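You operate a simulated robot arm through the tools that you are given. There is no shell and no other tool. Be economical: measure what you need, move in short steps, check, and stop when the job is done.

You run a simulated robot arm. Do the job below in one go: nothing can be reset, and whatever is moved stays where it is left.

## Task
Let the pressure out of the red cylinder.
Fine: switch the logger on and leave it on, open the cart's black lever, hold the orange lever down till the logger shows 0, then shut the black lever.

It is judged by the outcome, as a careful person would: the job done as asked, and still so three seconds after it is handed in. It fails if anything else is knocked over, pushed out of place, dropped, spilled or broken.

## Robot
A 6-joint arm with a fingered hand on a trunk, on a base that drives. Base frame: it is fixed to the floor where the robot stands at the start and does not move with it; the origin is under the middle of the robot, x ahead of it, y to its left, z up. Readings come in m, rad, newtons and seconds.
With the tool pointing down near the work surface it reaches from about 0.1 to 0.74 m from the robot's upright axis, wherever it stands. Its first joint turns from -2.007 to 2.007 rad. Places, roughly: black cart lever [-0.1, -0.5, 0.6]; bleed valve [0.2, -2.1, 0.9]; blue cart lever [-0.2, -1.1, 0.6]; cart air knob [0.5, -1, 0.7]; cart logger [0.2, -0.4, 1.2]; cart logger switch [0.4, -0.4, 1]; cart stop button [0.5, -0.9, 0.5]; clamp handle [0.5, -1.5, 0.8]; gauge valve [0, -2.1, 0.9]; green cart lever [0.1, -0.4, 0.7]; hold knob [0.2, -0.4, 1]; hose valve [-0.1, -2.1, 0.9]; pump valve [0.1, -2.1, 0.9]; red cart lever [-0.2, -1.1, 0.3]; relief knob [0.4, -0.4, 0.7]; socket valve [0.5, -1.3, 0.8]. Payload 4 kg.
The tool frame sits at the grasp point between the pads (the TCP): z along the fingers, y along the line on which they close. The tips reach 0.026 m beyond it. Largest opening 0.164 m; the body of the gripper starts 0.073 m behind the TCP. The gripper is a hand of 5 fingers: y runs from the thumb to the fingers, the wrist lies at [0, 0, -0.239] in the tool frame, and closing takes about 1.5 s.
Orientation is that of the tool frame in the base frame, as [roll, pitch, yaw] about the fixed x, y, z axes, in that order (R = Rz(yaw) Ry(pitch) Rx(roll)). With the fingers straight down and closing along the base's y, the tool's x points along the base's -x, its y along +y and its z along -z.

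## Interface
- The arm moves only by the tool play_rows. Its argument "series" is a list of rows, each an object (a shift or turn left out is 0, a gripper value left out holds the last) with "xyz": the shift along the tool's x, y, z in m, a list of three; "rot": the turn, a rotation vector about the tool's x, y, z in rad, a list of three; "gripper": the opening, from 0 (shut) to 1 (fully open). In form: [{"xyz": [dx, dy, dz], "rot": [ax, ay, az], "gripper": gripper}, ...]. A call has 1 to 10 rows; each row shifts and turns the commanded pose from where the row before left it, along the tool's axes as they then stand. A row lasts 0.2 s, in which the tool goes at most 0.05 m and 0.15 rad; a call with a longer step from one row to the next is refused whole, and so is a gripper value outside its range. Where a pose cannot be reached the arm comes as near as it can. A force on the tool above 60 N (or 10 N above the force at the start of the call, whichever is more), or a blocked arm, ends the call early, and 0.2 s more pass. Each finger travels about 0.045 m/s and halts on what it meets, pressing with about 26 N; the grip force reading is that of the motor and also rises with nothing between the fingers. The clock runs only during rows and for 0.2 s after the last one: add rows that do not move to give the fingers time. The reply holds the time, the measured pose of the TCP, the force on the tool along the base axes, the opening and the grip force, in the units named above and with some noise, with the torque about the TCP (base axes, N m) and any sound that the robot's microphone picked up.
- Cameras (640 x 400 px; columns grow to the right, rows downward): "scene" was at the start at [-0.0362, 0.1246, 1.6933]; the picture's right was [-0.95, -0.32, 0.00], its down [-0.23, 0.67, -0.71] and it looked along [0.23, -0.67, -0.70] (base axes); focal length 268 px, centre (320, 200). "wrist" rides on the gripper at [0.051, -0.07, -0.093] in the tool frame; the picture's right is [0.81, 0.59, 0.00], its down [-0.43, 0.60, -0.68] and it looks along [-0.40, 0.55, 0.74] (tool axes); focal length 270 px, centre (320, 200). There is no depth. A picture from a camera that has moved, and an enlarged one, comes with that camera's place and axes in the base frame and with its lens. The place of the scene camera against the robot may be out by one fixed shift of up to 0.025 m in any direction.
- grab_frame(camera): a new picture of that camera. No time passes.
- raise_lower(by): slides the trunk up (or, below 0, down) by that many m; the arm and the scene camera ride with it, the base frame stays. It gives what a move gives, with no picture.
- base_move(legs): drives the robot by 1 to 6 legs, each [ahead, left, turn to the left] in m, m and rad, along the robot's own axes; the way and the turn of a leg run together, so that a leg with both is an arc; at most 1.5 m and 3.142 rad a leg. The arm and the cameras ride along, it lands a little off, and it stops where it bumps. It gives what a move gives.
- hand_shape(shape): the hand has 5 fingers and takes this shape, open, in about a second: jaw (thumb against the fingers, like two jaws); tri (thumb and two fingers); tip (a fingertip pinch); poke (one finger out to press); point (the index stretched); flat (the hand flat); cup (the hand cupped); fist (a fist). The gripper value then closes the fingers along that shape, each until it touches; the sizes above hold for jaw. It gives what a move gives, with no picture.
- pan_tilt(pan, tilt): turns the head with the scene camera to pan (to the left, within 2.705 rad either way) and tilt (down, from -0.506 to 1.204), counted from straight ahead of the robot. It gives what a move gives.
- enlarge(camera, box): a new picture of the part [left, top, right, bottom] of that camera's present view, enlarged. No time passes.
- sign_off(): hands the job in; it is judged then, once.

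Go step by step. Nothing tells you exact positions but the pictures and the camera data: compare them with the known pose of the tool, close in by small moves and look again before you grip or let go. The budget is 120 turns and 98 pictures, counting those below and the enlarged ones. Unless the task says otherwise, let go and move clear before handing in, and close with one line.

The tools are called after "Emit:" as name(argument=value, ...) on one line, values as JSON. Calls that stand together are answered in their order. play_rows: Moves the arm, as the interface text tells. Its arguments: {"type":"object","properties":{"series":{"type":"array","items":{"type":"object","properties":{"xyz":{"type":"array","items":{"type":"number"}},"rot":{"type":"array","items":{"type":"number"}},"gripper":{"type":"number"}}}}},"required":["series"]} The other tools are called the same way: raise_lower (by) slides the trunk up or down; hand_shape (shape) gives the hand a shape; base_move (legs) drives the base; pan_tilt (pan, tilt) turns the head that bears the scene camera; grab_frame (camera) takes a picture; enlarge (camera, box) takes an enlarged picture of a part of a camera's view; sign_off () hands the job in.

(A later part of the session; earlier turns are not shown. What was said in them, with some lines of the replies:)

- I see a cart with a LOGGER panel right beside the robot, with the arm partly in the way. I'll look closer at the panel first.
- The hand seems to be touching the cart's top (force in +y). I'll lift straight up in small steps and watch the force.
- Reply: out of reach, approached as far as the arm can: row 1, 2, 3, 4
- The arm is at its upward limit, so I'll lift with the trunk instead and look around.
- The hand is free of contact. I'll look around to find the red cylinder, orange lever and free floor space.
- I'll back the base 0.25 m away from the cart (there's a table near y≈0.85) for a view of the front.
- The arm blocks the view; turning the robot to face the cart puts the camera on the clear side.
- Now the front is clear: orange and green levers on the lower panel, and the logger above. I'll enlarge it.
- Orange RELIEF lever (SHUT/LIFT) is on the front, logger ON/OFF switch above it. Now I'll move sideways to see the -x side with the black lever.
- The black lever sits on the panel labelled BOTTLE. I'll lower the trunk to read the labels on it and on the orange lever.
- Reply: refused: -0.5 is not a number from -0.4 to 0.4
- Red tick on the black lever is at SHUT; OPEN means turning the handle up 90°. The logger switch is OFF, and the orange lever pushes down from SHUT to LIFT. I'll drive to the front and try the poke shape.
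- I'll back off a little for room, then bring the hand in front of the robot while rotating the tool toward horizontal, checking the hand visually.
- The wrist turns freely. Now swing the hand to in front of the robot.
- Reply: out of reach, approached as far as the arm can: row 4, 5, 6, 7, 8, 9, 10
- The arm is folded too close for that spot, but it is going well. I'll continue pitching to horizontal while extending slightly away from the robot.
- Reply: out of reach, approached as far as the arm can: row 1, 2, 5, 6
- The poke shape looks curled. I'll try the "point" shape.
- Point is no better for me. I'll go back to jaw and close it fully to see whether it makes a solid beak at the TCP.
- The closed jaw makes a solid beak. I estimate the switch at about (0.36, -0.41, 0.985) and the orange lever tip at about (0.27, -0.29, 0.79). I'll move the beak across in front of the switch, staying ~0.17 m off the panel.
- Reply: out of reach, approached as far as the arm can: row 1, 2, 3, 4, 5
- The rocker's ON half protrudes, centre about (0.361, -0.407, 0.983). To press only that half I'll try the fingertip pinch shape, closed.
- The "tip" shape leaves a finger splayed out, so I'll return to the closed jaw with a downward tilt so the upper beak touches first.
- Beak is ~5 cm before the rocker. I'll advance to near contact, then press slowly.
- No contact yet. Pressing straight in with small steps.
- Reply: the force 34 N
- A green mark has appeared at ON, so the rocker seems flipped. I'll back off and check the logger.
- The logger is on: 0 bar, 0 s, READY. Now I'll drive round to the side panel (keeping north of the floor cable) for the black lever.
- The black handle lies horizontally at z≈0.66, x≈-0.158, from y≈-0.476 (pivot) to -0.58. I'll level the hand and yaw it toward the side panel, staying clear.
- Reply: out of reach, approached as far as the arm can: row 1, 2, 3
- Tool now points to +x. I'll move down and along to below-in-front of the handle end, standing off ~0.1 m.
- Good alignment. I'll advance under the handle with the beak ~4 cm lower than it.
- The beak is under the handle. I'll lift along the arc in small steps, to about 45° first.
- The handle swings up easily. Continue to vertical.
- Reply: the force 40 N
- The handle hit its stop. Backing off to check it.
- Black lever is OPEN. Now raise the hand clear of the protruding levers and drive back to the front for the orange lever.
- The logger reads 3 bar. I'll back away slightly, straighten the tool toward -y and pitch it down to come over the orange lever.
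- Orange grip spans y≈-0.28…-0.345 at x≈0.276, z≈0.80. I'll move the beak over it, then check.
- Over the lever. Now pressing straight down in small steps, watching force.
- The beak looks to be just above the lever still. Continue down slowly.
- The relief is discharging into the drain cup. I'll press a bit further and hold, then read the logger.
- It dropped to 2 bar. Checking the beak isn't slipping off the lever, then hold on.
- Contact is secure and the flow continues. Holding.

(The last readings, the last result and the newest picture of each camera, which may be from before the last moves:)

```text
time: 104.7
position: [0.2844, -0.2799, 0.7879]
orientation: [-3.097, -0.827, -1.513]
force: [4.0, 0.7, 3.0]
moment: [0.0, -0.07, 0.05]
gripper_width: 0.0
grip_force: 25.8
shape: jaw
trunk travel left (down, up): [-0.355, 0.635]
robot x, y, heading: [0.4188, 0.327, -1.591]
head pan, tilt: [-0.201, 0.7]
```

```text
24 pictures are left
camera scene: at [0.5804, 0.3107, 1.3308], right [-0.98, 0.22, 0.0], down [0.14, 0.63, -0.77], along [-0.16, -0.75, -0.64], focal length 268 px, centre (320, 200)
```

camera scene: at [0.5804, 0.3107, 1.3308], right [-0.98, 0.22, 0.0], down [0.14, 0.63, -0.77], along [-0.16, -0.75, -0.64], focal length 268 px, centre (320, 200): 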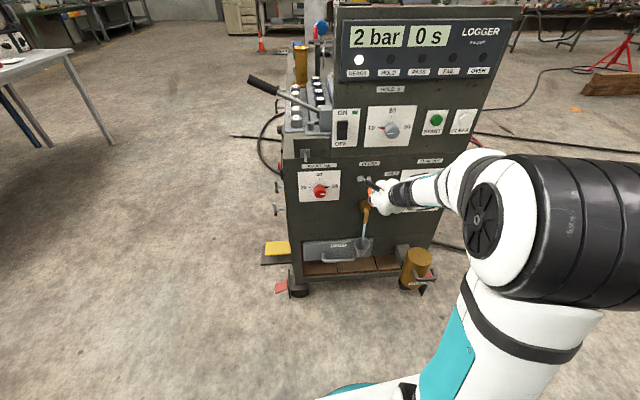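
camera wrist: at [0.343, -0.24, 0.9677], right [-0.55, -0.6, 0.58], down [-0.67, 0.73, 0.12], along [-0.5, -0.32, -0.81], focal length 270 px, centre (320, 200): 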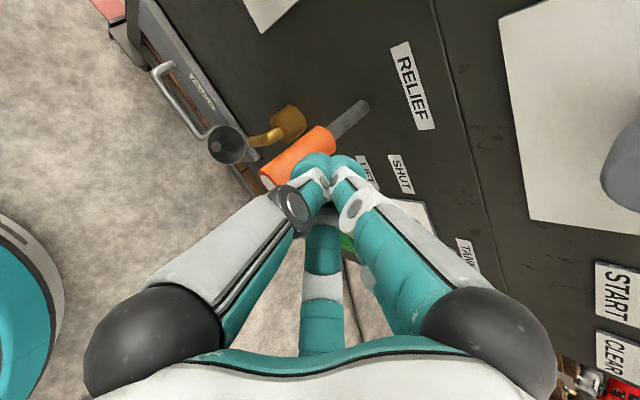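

Still 2 bar, dropping slowly. Keep holding.

Emit:
play_rows(series=[{"xyz": [0, 0, 0]}, {"xyz": [0, 0, 0]}, {"xyz": [0, 0, 0]}, {"xyz": [0, 0, 0]}, {"xyz": [0, 0, 0]}, {"xyz": [0, 0, 0]}, {"xyz": [0, 0, 0]}, {"xyz": [0, 0, 0]}, {"xyz": [0, 0, 0]}, {"xyz": [0, 0, 0]}])

Emit:
play_rows(series=[{"xyz": [0, 0, 0]}, {"xyz": [0, 0, 0]}, {"xyz": [0, 0, 0]}, {"xyz": [0, 0, 0]}, {"xyz": [0, 0, 0]}, {"xyz": [0, 0, 0]}, {"xyz": [0, 0, 0]}, {"xyz": [0, 0, 0]}, {"xyz": [0, 0, 0]}, {"xyz": [0, 0, 0]}])

Emit:
play_rows(series=[{"xyz": [0, 0, 0]}, {"xyz": [0, 0, 0]}, {"xyz": [0, 0, 0]}, {"xyz": [0, 0, 0]}, {"xyz": [0, 0, 0]}, {"xyz": [0, 0, 0]}, {"xyz": [0, 0, 0]}, {"xyz": [0, 0, 0]}, {"xyz": [0, 0, 0]}, {"xyz": [0, 0, 0]}])

Emit:
grab_frame(camera="scene")

```text
time: 106.8
position: [0.2836, -0.2803, 0.7858]
orientation: [-3.097, -0.829, -1.514]
force: [2.8, 1.2, 3.6]
moment: [-0.03, -0.09, 0.07]
gripper_width: 0.0
grip_force: 26.0
shape: jaw
trunk travel left (down, up): [-0.355, 0.635]
robot x, y, heading: [0.4168, 0.3227, -1.586]
head pan, tilt: [-0.201, 0.7]
```

```text
time: 109.0
position: [0.2836, -0.28, 0.7868]
orientation: [-3.096, -0.829, -1.513]
force: [3.6, 0.6, 3.9]
moment: [-0.04, -0.05, 0.06]
gripper_width: 0.0
grip_force: 26.1
shape: jaw
trunk travel left (down, up): [-0.355, 0.635]
robot x, y, heading: [0.4116, 0.3249, -1.591]
head pan, tilt: [-0.201, 0.7]
```

```text
time: 111.2
position: [0.2842, -0.2798, 0.7871]
orientation: [-3.096, -0.831, -1.513]
force: [3.9, -0.1, 4.7]
moment: [-0.06, -0.09, 0.05]
gripper_width: 0.0001
grip_force: 25.7
shape: jaw
trunk travel left (down, up): [-0.355, 0.635]
robot x, y, heading: [0.4153, 0.3232, -1.587]
head pan, tilt: [-0.201, 0.7]
```

```text
23 pictures are left
camera scene: at [0.5804, 0.3107, 1.3308], right [-0.98, 0.22, 0.0], down [0.14, 0.63, -0.77], along [-0.16, -0.75, -0.64], focal length 268 px, centre (320, 200)
```

scene: 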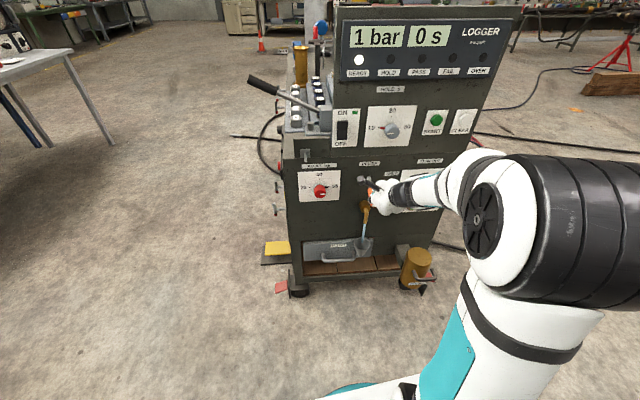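

1 bar now. Continue holding.

Emit:
play_rows(series=[{"xyz": [0, 0, 0]}, {"xyz": [0, 0, 0]}, {"xyz": [0, 0, 0]}, {"xyz": [0, 0, 0]}, {"xyz": [0, 0, 0]}, {"xyz": [0, 0, 0]}, {"xyz": [0, 0, 0]}, {"xyz": [0, 0, 0]}, {"xyz": [0, 0, 0]}, {"xyz": [0, 0, 0]}])

Emit:
play_rows(series=[{"xyz": [0, 0, 0]}, {"xyz": [0, 0, 0]}, {"xyz": [0, 0, 0]}, {"xyz": [0, 0, 0]}, {"xyz": [0, 0, 0]}, {"xyz": [0, 0, 0]}, {"xyz": [0, 0, 0]}, {"xyz": [0, 0, 0]}, {"xyz": [0, 0, 0]}, {"xyz": [0, 0, 0]}])

Emit:
play_rows(series=[{"xyz": [0, 0, 0]}, {"xyz": [0, 0, 0]}, {"xyz": [0, 0, 0]}, {"xyz": [0, 0, 0]}, {"xyz": [0, 0, 0]}, {"xyz": [0, 0, 0]}, {"xyz": [0, 0, 0]}, {"xyz": [0, 0, 0]}, {"xyz": [0, 0, 0]}, {"xyz": [0, 0, 0]}])

Emit:
play_rows(series=[{"xyz": [0, 0, 0]}, {"xyz": [0, 0, 0]}, {"xyz": [0, 0, 0]}, {"xyz": [0, 0, 0]}, {"xyz": [0, 0, 0]}, {"xyz": [0, 0, 0]}, {"xyz": [0, 0, 0]}, {"xyz": [0, 0, 0]}, {"xyz": [0, 0, 0]}, {"xyz": [0, 0, 0]}])

Emit:
grab_frame(camera="scene")

```text
time: 113.5
position: [0.283, -0.28, 0.7869]
orientation: [-3.098, -0.829, -1.514]
force: [4.0, 0.7, 3.9]
moment: [-0.06, -0.08, 0.07]
gripper_width: 0.0001
grip_force: 25.9
shape: jaw
trunk travel left (down, up): [-0.355, 0.635]
robot x, y, heading: [0.4145, 0.3313, -1.588]
head pan, tilt: [-0.201, 0.7]
```

```text
time: 115.7
position: [0.2833, -0.2791, 0.7873]
orientation: [-3.096, -0.829, -1.512]
force: [3.4, 0.8, 4.1]
moment: [-0.04, -0.02, 0.09]
gripper_width: 0.0001
grip_force: 26.1
shape: jaw
trunk travel left (down, up): [-0.355, 0.635]
robot x, y, heading: [0.4129, 0.3257, -1.587]
head pan, tilt: [-0.201, 0.7]
```

```text
time: 117.8
position: [0.2834, -0.2805, 0.7866]
orientation: [-3.098, -0.829, -1.513]
force: [2.6, 0.3, 4.6]
moment: [-0.05, -0.07, 0.03]
gripper_width: 0.0
grip_force: 25.9
shape: jaw
trunk travel left (down, up): [-0.355, 0.635]
robot x, y, heading: [0.4149, 0.3278, -1.59]
head pan, tilt: [-0.201, 0.7]
```

```text
time: 120.0
position: [0.2832, -0.2796, 0.7862]
orientation: [-3.097, -0.828, -1.512]
force: [3.4, 0.4, 3.5]
moment: [-0.08, -0.05, 0.04]
gripper_width: 0.0
grip_force: 26.0
shape: jaw
trunk travel left (down, up): [-0.355, 0.635]
robot x, y, heading: [0.4167, 0.3294, -1.593]
head pan, tilt: [-0.201, 0.7]
```

```text
22 pictures are left
camera scene: at [0.5804, 0.3107, 1.3308], right [-0.98, 0.22, 0.0], down [0.14, 0.63, -0.77], along [-0.16, -0.75, -0.64], focal length 268 px, centre (320, 200)
```

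scene: 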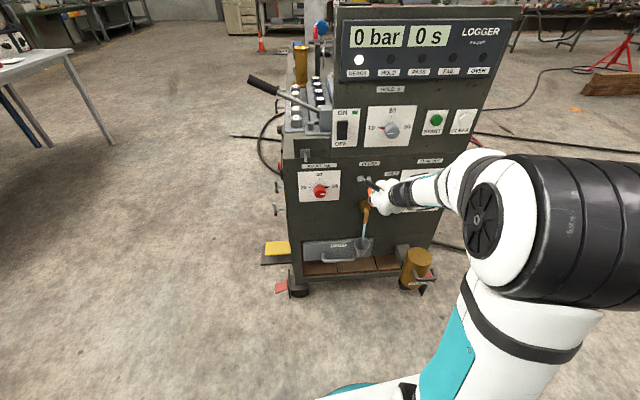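

It shows 0 bar but a stream still runs, so there's residual pressure below the rounding. I'll hold longer to be thorough.

Emit:
play_rows(series=[{"xyz": [0, 0, 0]}, {"xyz": [0, 0, 0]}, {"xyz": [0, 0, 0]}, {"xyz": [0, 0, 0]}, {"xyz": [0, 0, 0]}, {"xyz": [0, 0, 0]}, {"xyz": [0, 0, 0]}, {"xyz": [0, 0, 0]}, {"xyz": [0, 0, 0]}, {"xyz": [0, 0, 0]}])

Emit:
play_rows(series=[{"xyz": [0, 0, 0]}, {"xyz": [0, 0, 0]}, {"xyz": [0, 0, 0]}, {"xyz": [0, 0, 0]}, {"xyz": [0, 0, 0]}, {"xyz": [0, 0, 0]}, {"xyz": [0, 0, 0]}, {"xyz": [0, 0, 0]}, {"xyz": [0, 0, 0]}, {"xyz": [0, 0, 0]}])

Emit:
play_rows(series=[{"xyz": [0, 0, 0]}, {"xyz": [0, 0, 0]}, {"xyz": [0, 0, 0]}, {"xyz": [0, 0, 0]}, {"xyz": [0, 0, 0]}, {"xyz": [0, 0, 0]}, {"xyz": [0, 0, 0]}, {"xyz": [0, 0, 0]}, {"xyz": [0, 0, 0]}, {"xyz": [0, 0, 0]}])

Emit:
play_rows(series=[{"xyz": [0, 0, 0]}, {"xyz": [0, 0, 0]}, {"xyz": [0, 0, 0]}, {"xyz": [0, 0, 0]}, {"xyz": [0, 0, 0]}, {"xyz": [0, 0, 0]}, {"xyz": [0, 0, 0]}, {"xyz": [0, 0, 0]}, {"xyz": [0, 0, 0]}, {"xyz": [0, 0, 0]}])

Emit:
grab_frame(camera="scene")

```text
time: 122.2
position: [0.2832, -0.2803, 0.7863]
orientation: [-3.096, -0.83, -1.511]
force: [2.9, 0.1, 3.7]
moment: [-0.02, -0.06, 0.07]
gripper_width: 0.0
grip_force: 26.0
shape: jaw
trunk travel left (down, up): [-0.355, 0.635]
robot x, y, heading: [0.4132, 0.3265, -1.583]
head pan, tilt: [-0.201, 0.7]
```

```text
time: 124.5
position: [0.2843, -0.2796, 0.7866]
orientation: [-3.097, -0.828, -1.513]
force: [2.7, 0.5, 3.9]
moment: [-0.09, -0.07, 0.04]
gripper_width: 0.0001
grip_force: 25.5
shape: jaw
trunk travel left (down, up): [-0.355, 0.635]
robot x, y, heading: [0.4148, 0.327, -1.581]
head pan, tilt: [-0.201, 0.7]
```

```text
time: 126.7
position: [0.2831, -0.2795, 0.7849]
orientation: [-3.096, -0.828, -1.514]
force: [3.6, 1.5, 4.4]
moment: [-0.04, -0.05, 0.08]
gripper_width: 0.0002
grip_force: 26.0
shape: jaw
trunk travel left (down, up): [-0.355, 0.635]
robot x, y, heading: [0.4154, 0.3259, -1.59]
head pan, tilt: [-0.201, 0.7]
```

```text
time: 128.8
position: [0.2834, -0.281, 0.7864]
orientation: [-3.095, -0.83, -1.514]
force: [2.7, 0.8, 4.0]
moment: [-0.09, -0.08, 0.07]
gripper_width: 0.0
grip_force: 25.8
shape: jaw
trunk travel left (down, up): [-0.355, 0.635]
robot x, y, heading: [0.4149, 0.3296, -1.59]
head pan, tilt: [-0.201, 0.7]
```

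```text
21 pictures are left
camera scene: at [0.5804, 0.3107, 1.3308], right [-0.98, 0.22, 0.0], down [0.14, 0.63, -0.77], along [-0.16, -0.75, -0.64], focal length 268 px, centre (320, 200)
```

scene: 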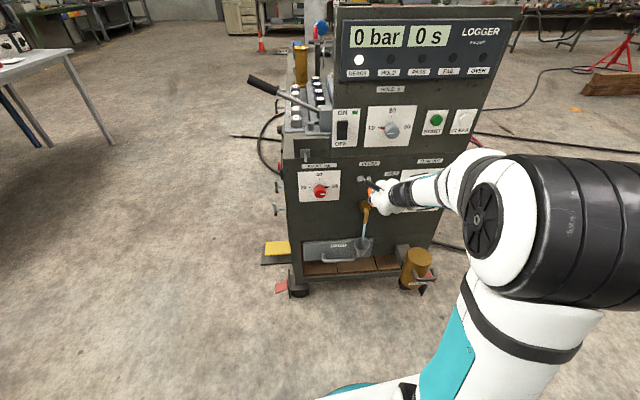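

Still 0; one more stretch of holding for margin.

Emit:
play_rows(series=[{"xyz": [0, 0, 0]}, {"xyz": [0, 0, 0]}, {"xyz": [0, 0, 0]}, {"xyz": [0, 0, 0]}, {"xyz": [0, 0, 0]}, {"xyz": [0, 0, 0]}, {"xyz": [0, 0, 0]}, {"xyz": [0, 0, 0]}, {"xyz": [0, 0, 0]}, {"xyz": [0, 0, 0]}])

Emit:
play_rows(series=[{"xyz": [0, 0, 0]}, {"xyz": [0, 0, 0]}, {"xyz": [0, 0, 0]}, {"xyz": [0, 0, 0]}, {"xyz": [0, 0, 0]}, {"xyz": [0, 0, 0]}, {"xyz": [0, 0, 0]}, {"xyz": [0, 0, 0]}, {"xyz": [0, 0, 0]}, {"xyz": [0, 0, 0]}])

Emit:
play_rows(series=[{"xyz": [0, 0, 0]}, {"xyz": [0, 0, 0]}, {"xyz": [0, 0, 0]}, {"xyz": [0, 0, 0]}, {"xyz": [0, 0, 0]}, {"xyz": [0, 0, 0]}, {"xyz": [0, 0, 0]}, {"xyz": [0, 0, 0]}, {"xyz": [0, 0, 0]}, {"xyz": [0, 0, 0]}])

Emit:
enlarge(camera="scene", box=[300, 10, 500, 290])

```text
time: 131.1
position: [0.2837, -0.2803, 0.7856]
orientation: [-3.097, -0.829, -1.513]
force: [3.4, 1.2, 3.4]
moment: [-0.01, -0.06, 0.06]
gripper_width: 0.0
grip_force: 26.2
shape: jaw
trunk travel left (down, up): [-0.355, 0.635]
robot x, y, heading: [0.4192, 0.3301, -1.58]
head pan, tilt: [-0.201, 0.7]
```

```text
time: 133.2
position: [0.2836, -0.2793, 0.7861]
orientation: [-3.095, -0.827, -1.513]
force: [2.9, 1.3, 3.8]
moment: [-0.04, -0.04, 0.04]
gripper_width: 0.0
grip_force: 26.5
shape: jaw
trunk travel left (down, up): [-0.355, 0.635]
robot x, y, heading: [0.4153, 0.3244, -1.581]
head pan, tilt: [-0.201, 0.7]
```

```text
time: 135.4
position: [0.2824, -0.2797, 0.7866]
orientation: [-3.094, -0.829, -1.514]
force: [2.8, 0.7, 3.4]
moment: [0.01, -0.08, 0.04]
gripper_width: 0.0002
grip_force: 26.0
shape: jaw
trunk travel left (down, up): [-0.355, 0.635]
robot x, y, heading: [0.4128, 0.3271, -1.586]
head pan, tilt: [-0.201, 0.7]
```

```text
1.43 times, centred on (400, 150) of scene
camera zoom: at [0.5804, 0.3107, 1.3308], right [-0.98, 0.22, 0.0], down [0.14, 0.63, -0.77], along [-0.16, -0.75, -0.64], focal length 382 px, centre (206, 271)
```

zoom: 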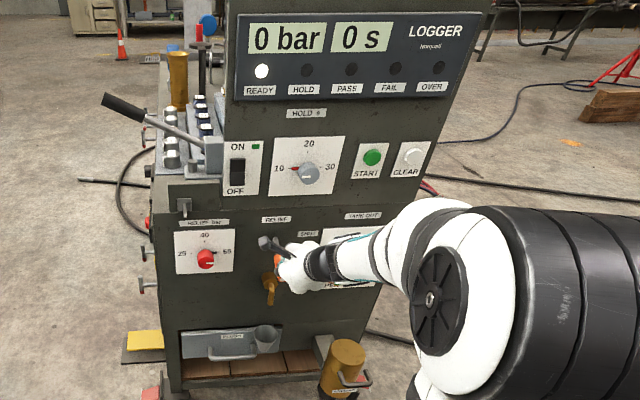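

The stream has stopped and the logger shows 0. I'll release the orange lever upward and back away.

Emit:
play_rows(series=[{"xyz": [0.015, 0, -0.0135]}, {"xyz": [0.03, 0, -0.027]}, {"xyz": [0.03, 0, -0.027]}, {"xyz": [0, 0, -0.03]}])

Emit:
raise_lower(by=0.15)

Emit:
grab_frame(camera="scene")

```text
time: 136.4
position: [0.2774, -0.2621, 0.9068]
orientation: [-3.094, -0.828, -1.514]
force: [0.6, -0.1, 0.0]
moment: [0.01, -0.01, 0.03]
gripper_width: 0.0
grip_force: 25.6
shape: jaw
trunk travel left (down, up): [-0.355, 0.635]
robot x, y, heading: [0.4142, 0.3285, -1.587]
head pan, tilt: [-0.201, 0.7]
```

```text
time: 138.2
position: [0.28, -0.2634, 1.0565]
orientation: [-3.096, -0.827, -1.513]
force: [0.3, -0.3, 0.1]
moment: [-0.01, -0.01, 0.0]
gripper_width: 0.0002
grip_force: 26.4
shape: jaw
trunk travel left (down, up): [-0.505, 0.485]
robot x, y, heading: [0.4143, 0.3279, -1.581]
head pan, tilt: [-0.201, 0.7]
```

```text
19 pictures are left
camera scene: at [0.58, 0.3103, 1.4808], right [-0.98, 0.22, 0.0], down [0.14, 0.63, -0.76], along [-0.16, -0.75, -0.64], focal length 268 px, centre (320, 200)
```

scene: 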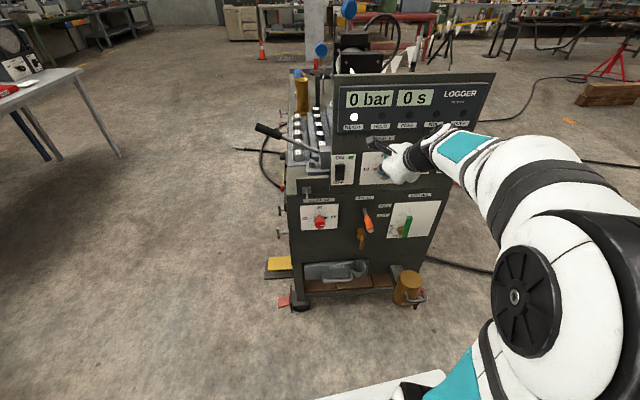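

Orange lever has sprung back. Driving back to the side panel to shut the black lever.

Emit:
base_move(legs=[[0, -1.03, 0], [0.23, 0, 0], [0, 0, 0.66]])

Emit:
pan_tilt(pan=0.0, tilt=0.7)

Emit:
grab_frame(camera="scene")

```text
time: 146.6
position: [-0.368, -0.4351, 1.0563]
orientation: [-3.096, -0.828, -0.848]
force: [-0.3, 0.1, 0.4]
moment: [0.04, 0.02, 0.01]
gripper_width: 0.0001
grip_force: 25.8
shape: jaw
trunk travel left (down, up): [-0.505, 0.485]
robot x, y, heading: [-0.6228, 0.1129, -0.922]
head pan, tilt: [-0.201, 0.7]
```

```text
time: 147.4
position: [-0.3675, -0.4346, 1.0556]
orientation: [-3.096, -0.828, -0.849]
force: [0.6, -0.8, -0.1]
moment: [0.0, -0.02, -0.02]
gripper_width: 0.0003
grip_force: 25.9
shape: jaw
trunk travel left (down, up): [-0.505, 0.485]
robot x, y, heading: [-0.6229, 0.117, -0.922]
head pan, tilt: [0.0, 0.7]
```

```text
18 pictures are left
camera scene: at [-0.4624, 0.2148, 1.4808], right [-0.8, -0.6, 0.0], down [-0.39, 0.51, -0.76], along [0.46, -0.61, -0.64], focal length 268 px, centre (320, 200)
```

scene: 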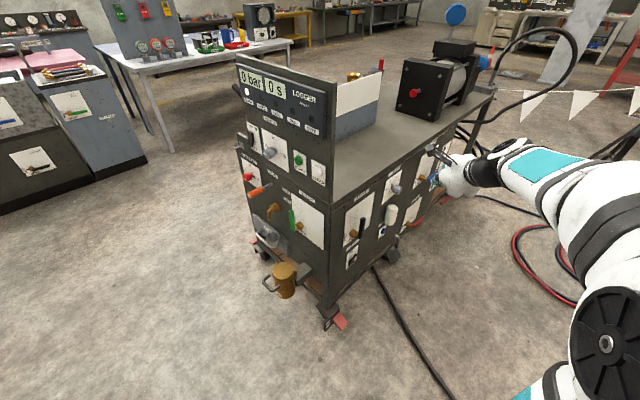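

Level and yaw the tool back toward +x, then lower.

Emit:
play_rows(series=[{"rot": [0, 0.15, 0]}, {"rot": [0, 0.15, 0]}, {"rot": [0, 0.15, 0]}, {"rot": [0, 0.15, 0]}, {"rot": [0.14, 0, 0]}, {"rot": [0.14, 0, 0]}, {"rot": [0.14, 0, 0]}, {"rot": [0.14, 0, 0]}])

Emit:
raise_lower(by=-0.28)

Emit:
grab_frame(camera="wrist")

Emit:
enlarge(camera="scene", box=[300, 110, 460, 240])

```text
time: 149.2
position: [-0.3678, -0.4343, 1.0545]
orientation: [-2.364, -1.425, -1.029]
force: [-0.6, 0.3, -0.1]
moment: [0.01, -0.01, 0.02]
gripper_width: 0.0
grip_force: 25.7
shape: jaw
trunk travel left (down, up): [-0.505, 0.485]
robot x, y, heading: [-0.6206, 0.114, -0.924]
head pan, tilt: [0.0, 0.7]
```

```text
time: 152.0
position: [-0.3676, -0.4341, 0.7743]
orientation: [-2.365, -1.424, -1.026]
force: [-0.3, -0.1, 0.4]
moment: [0.0, -0.02, 0.02]
gripper_width: 0.0
grip_force: 25.3
shape: jaw
trunk travel left (down, up): [-0.225, 0.765]
robot x, y, heading: [-0.622, 0.1138, -0.924]
head pan, tilt: [0.0, 0.7]
```

```text
17 pictures are left
camera wrist: at [-0.4357, -0.3518, 0.8424], right [-0.09, -0.67, 0.74], down [-0.84, -0.35, -0.42], along [0.54, -0.66, -0.53], focal length 270 px, centre (320, 200)
```

wrist: 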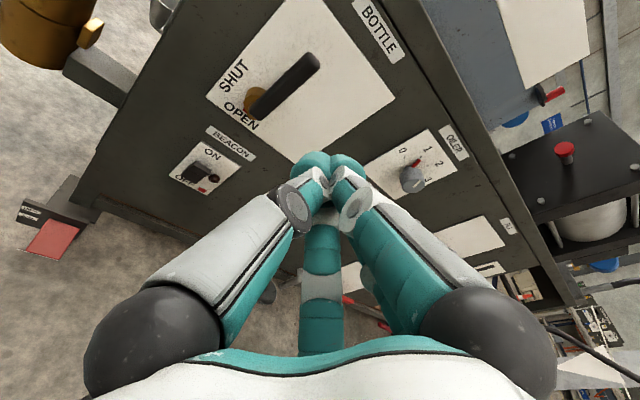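

```text
3.08 times, centred on (380, 175) of scene
camera zoom: at [-0.4624, 0.2148, 1.2009], right [-0.8, -0.6, 0.0], down [-0.39, 0.51, -0.76], along [0.46, -0.61, -0.64], focal length 824 px, centre (135, 277)
```

zoom: 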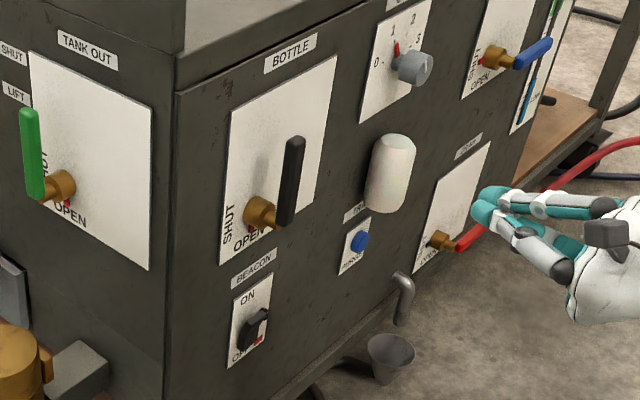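

Handle stands at y≈-0.48…-0.49, z≈0.65–0.75, x≈-0.14. I'll bring the beak to its +y side near the top.

Emit:
play_rows(series=[{"xyz": [-0.029, -0.008, 0]}, {"xyz": [-0.029, -0.012, 0]}, {"xyz": [0.003, -0.01, 0.04]}, {"xyz": [0.003, -0.01, 0.04]}, {"xyz": [0.003, -0.01, 0.04]}])

Emit:
grab_frame(camera="wrist")

Emit:
enlarge(camera="scene", box=[300, 110, 460, 240])

```text
time: 153.2
position: [-0.2439, -0.4109, 0.7194]
orientation: [-2.366, -1.425, -1.03]
force: [-0.6, -0.1, -0.2]
moment: [0.0, 0.01, 0.06]
gripper_width: 0.0
grip_force: 25.8
shape: jaw
trunk travel left (down, up): [-0.225, 0.765]
robot x, y, heading: [-0.6194, 0.1113, -0.924]
head pan, tilt: [0.0, 0.7]
```

```text
15 pictures are left
camera wrist: at [-0.3127, -0.3281, 0.786], right [-0.09, -0.67, 0.74], down [-0.84, -0.35, -0.42], along [0.54, -0.66, -0.53], focal length 270 px, centre (320, 200)
```

wrist: 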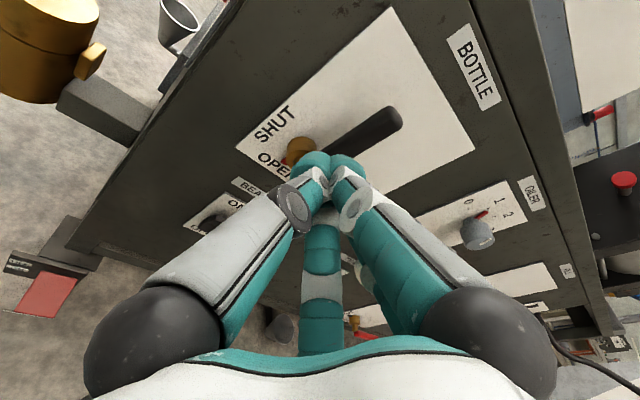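

```text
3.08 times, centred on (380, 175) of scene
camera zoom: at [-0.4627, 0.2148, 1.2009], right [-0.8, -0.6, 0.0], down [-0.39, 0.51, -0.77], along [0.46, -0.61, -0.64], focal length 824 px, centre (135, 277)
```

zoom: 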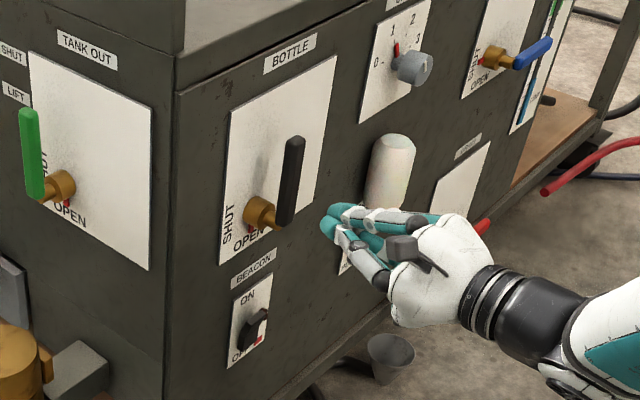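

Advance alongside the handle on its +y side.

Emit:
play_rows(series=[{"xyz": [0.003, -0.01, 0.038]}, {"xyz": [0.004, -0.01, 0.036]}])

Emit:
grab_frame(camera="wrist")

Emit:
enlarge(camera="scene", box=[300, 110, 460, 240])

```text
time: 153.8
position: [-0.166, -0.408, 0.7203]
orientation: [-2.36, -1.424, -1.035]
force: [-0.2, 0.1, 1.3]
moment: [-0.02, 0.03, 0.02]
gripper_width: 0.0003
grip_force: 25.8
shape: jaw
trunk travel left (down, up): [-0.225, 0.765]
robot x, y, heading: [-0.6219, 0.1151, -0.922]
head pan, tilt: [0.0, 0.7]
```

```text
13 pictures are left
camera wrist: at [-0.2354, -0.3257, 0.7878], right [-0.09, -0.67, 0.74], down [-0.84, -0.35, -0.42], along [0.54, -0.66, -0.53], focal length 270 px, centre (320, 200)
```

wrist: 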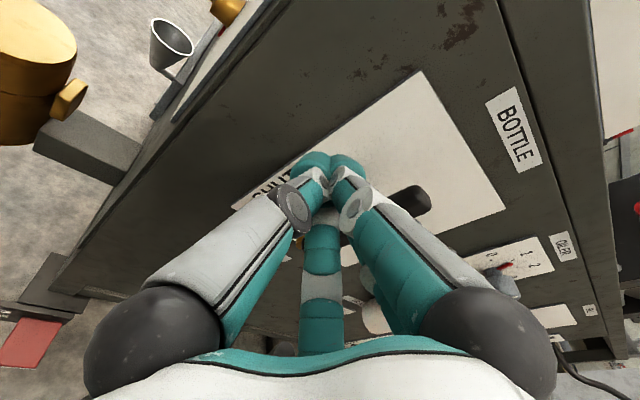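

```text
3.08 times, centred on (380, 175) of scene
camera zoom: at [-0.4626, 0.2147, 1.2009], right [-0.8, -0.6, 0.0], down [-0.39, 0.51, -0.77], along [0.46, -0.61, -0.64], focal length 824 px, centre (135, 277)
```

zoom: 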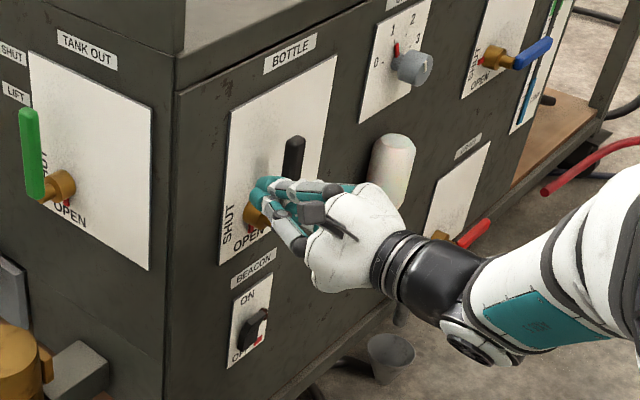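

Beak is on the +y side of the handle. Push it over toward -y along the arc.

Emit:
play_rows(series=[{"xyz": [0.004, 0.017, 0.004]}, {"xyz": [0.0045, 0.017, 0.004]}, {"xyz": [0.0045, 0.014, 0.0033]}, {"xyz": [0.004, 0.014, 0.0033]}, {"xyz": [-0.001, 0.014, 0.0036]}, {"xyz": [-0.0014, 0.0135, 0.0036]}])

Emit:
enlarge(camera="scene", box=[300, 110, 460, 240])

```text
time: 155.2
position: [-0.1655, -0.5032, 0.7236]
orientation: [-2.365, -1.424, -1.029]
force: [0.1, 0.3, -0.2]
moment: [-0.02, 0.0, 0.0]
gripper_width: 0.0
grip_force: 26.2
shape: jaw
trunk travel left (down, up): [-0.225, 0.765]
robot x, y, heading: [-0.6208, 0.1133, -0.922]
head pan, tilt: [0.0, 0.7]
```

```text
3.08 times, centred on (380, 175) of scene
camera zoom: at [-0.4624, 0.2149, 1.2008], right [-0.8, -0.6, 0.0], down [-0.39, 0.51, -0.76], along [0.46, -0.61, -0.64], focal length 824 px, centre (135, 277)
```

zoom: 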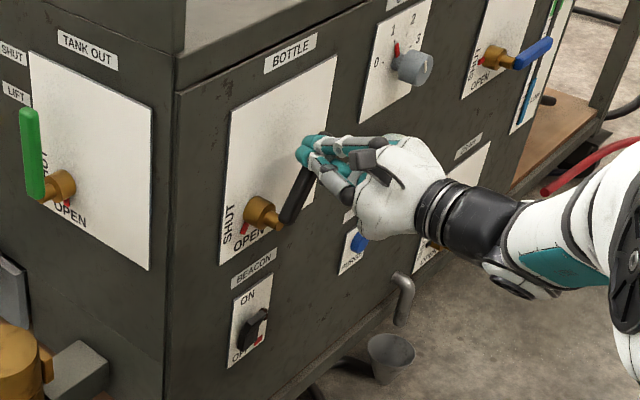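

Half way; continuing down to horizontal.

Emit:
play_rows(series=[{"xyz": [-0.007, 0.013, 0.004]}, {"xyz": [-0.007, 0.013, 0.004]}, {"xyz": [-0.011, 0.009, 0.003]}, {"xyz": [-0.011, 0.008, 0.003]}, {"xyz": [-0.008, 0.001, 0.001]}, {"xyz": [-0.007, 0, 0]}])

Emit:
enlarge(camera="scene", box=[300, 110, 460, 240])

```text
time: 156.6
position: [-0.1656, -0.5419, 0.6685]
orientation: [-2.368, -1.427, -1.028]
force: [-0.6, -1.3, 4.9]
moment: [-0.03, -0.02, 0.02]
gripper_width: 0.0001
grip_force: 25.8
shape: jaw
trunk travel left (down, up): [-0.225, 0.765]
robot x, y, heading: [-0.6242, 0.1127, -0.923]
head pan, tilt: [0.0, 0.7]
```

```text
3.08 times, centred on (380, 175) of scene
camera zoom: at [-0.4626, 0.2149, 1.2009], right [-0.8, -0.6, 0.0], down [-0.39, 0.51, -0.77], along [0.46, -0.61, -0.64], focal length 824 px, centre (135, 277)
```

zoom: 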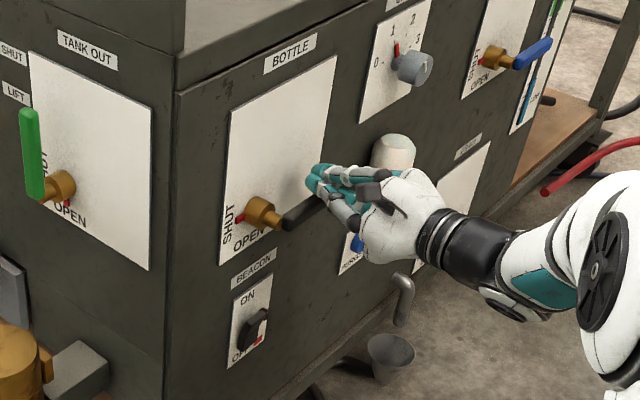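

Nearly horizontal; pressing gently down to the stop.

Emit:
play_rows(series=[{"xyz": [-0.006, 0, 0]}, {"xyz": [-0.006, 0, 0]}, {"xyz": [-0.006, 0, 0]}])

Emit:
play_rows(series=[{"xyz": [-0.004, 0, 0]}, {"xyz": [-0.004, 0, 0]}])

Emit:
enlarge(camera="scene", box=[300, 110, 460, 240])

```text
time: 157.4
position: [-0.1692, -0.5422, 0.6642]
orientation: [-2.328, -1.446, -1.067]
force: [-4.7, -3.5, 52.8]
moment: [-0.11, -0.52, -0.18]
gripper_width: 0.0
grip_force: 25.5
shape: jaw
trunk travel left (down, up): [-0.225, 0.765]
robot x, y, heading: [-0.6215, 0.1103, -0.925]
head pan, tilt: [0.0, 0.7]
```

```text
time: 157.9
position: [-0.1664, -0.5433, 0.6652]
orientation: [-2.279, -1.462, -1.115]
force: [-4.9, 0.2, 23.4]
moment: [0.06, -0.18, 0.02]
gripper_width: 0.0001
grip_force: 26.1
shape: jaw
trunk travel left (down, up): [-0.225, 0.765]
robot x, y, heading: [-0.6234, 0.1101, -0.923]
head pan, tilt: [0.0, 0.7]
stopped in row 2: the force on the tool passed its limit at 65 N (the readings are from after the stop); the commanded pose is now the measured one
```

```text
3.08 times, centred on (380, 175) of scene
camera zoom: at [-0.464, 0.2167, 1.2001], right [-0.8, -0.6, 0.0], down [-0.39, 0.51, -0.77], along [0.46, -0.61, -0.64], focal length 824 px, centre (135, 277)
```

zoom: 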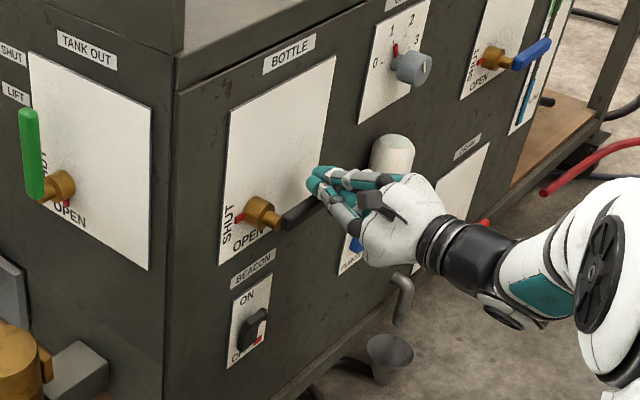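

At the stop: red tick at SHUT. Lift off and back away, then check everything.

Emit:
play_rows(series=[{"xyz": [0.02, 0, 0]}, {"xyz": [0.03, 0, 0]}, {"xyz": [0, 0, -0.05]}, {"xyz": [0, 0, -0.05]}, {"xyz": [0, 0, -0.05]}, {"xyz": [0, 0, 0]}])

Emit:
grab_frame(camera="scene")

Emit:
enlarge(camera="scene", box=[300, 110, 460, 240])

```text
time: 159.3
position: [-0.309, -0.5068, 0.7175]
orientation: [-2.316, -1.451, -1.078]
force: [0.0, -0.3, 0.1]
moment: [-0.01, -0.03, 0.0]
gripper_width: 0.0
grip_force: 25.8
shape: jaw
trunk travel left (down, up): [-0.225, 0.765]
robot x, y, heading: [-0.6185, 0.1115, -0.927]
head pan, tilt: [0.0, 0.7]
```

```text
8 pictures are left
camera scene: at [-0.4624, 0.2147, 1.2008], right [-0.8, -0.6, 0.0], down [-0.39, 0.51, -0.76], along [0.46, -0.61, -0.64], focal length 268 px, centre (320, 200)
```

scene: 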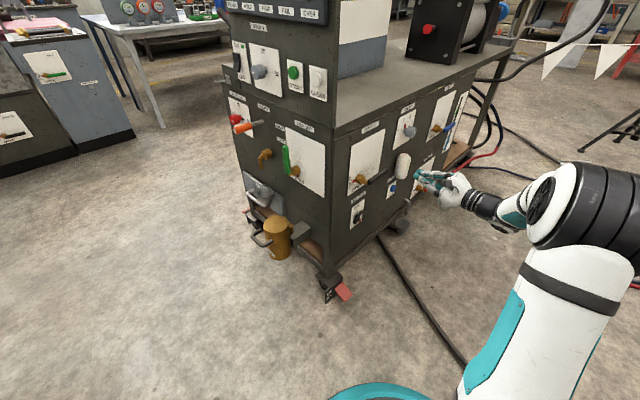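

```text
3.08 times, centred on (380, 175) of scene
camera zoom: at [-0.4624, 0.2147, 1.2008], right [-0.8, -0.6, 0.0], down [-0.39, 0.51, -0.76], along [0.46, -0.61, -0.64], focal length 824 px, centre (135, 277)
```

zoom: 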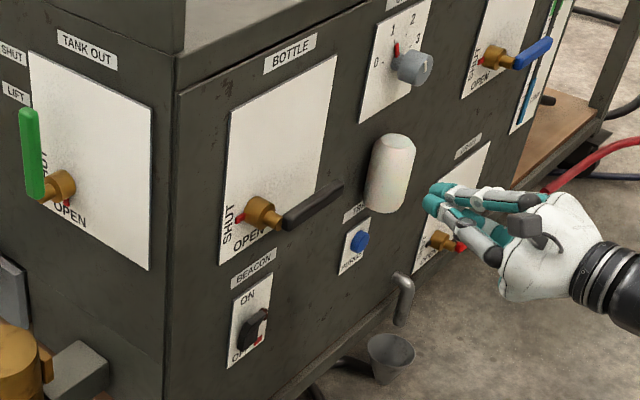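

Black lever is SHUT. A final check of the logger display.

Emit:
pan_tilt(pan=0.1, tilt=0.35)

Emit:
grab_frame(camera="scene")

```text
time: 160.1
position: [-0.3064, -0.5075, 0.7175]
orientation: [-2.315, -1.45, -1.081]
force: [0.3, 0.0, -1.3]
moment: [0.04, -0.01, -0.04]
gripper_width: 0.0001
grip_force: 25.9
shape: jaw
trunk travel left (down, up): [-0.225, 0.765]
robot x, y, heading: [-0.6212, 0.1147, -0.922]
head pan, tilt: [0.099, 0.351]
```

```text
6 pictures are left
camera scene: at [-0.4504, 0.2141, 1.2321], right [-0.73, -0.68, 0.0], down [-0.23, 0.25, -0.94], along [0.64, -0.69, -0.34], focal length 268 px, centre (320, 200)
```

scene: 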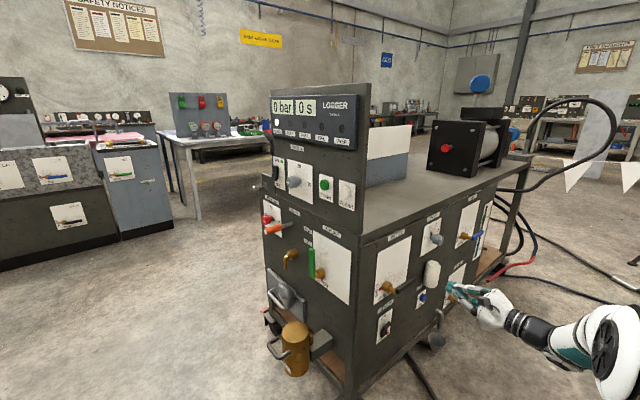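

The logger is on and shows 0 bar, the orange lever has sprung back, the black lever is shut and the hand is clear. Handing in.

Emit:
sign_off()

```text
The job is handed in.
```

The red cylinder's pressure is let out: the logger is on and shows 0 bar, the orange lever has sprung back up, and the black lever is shut.
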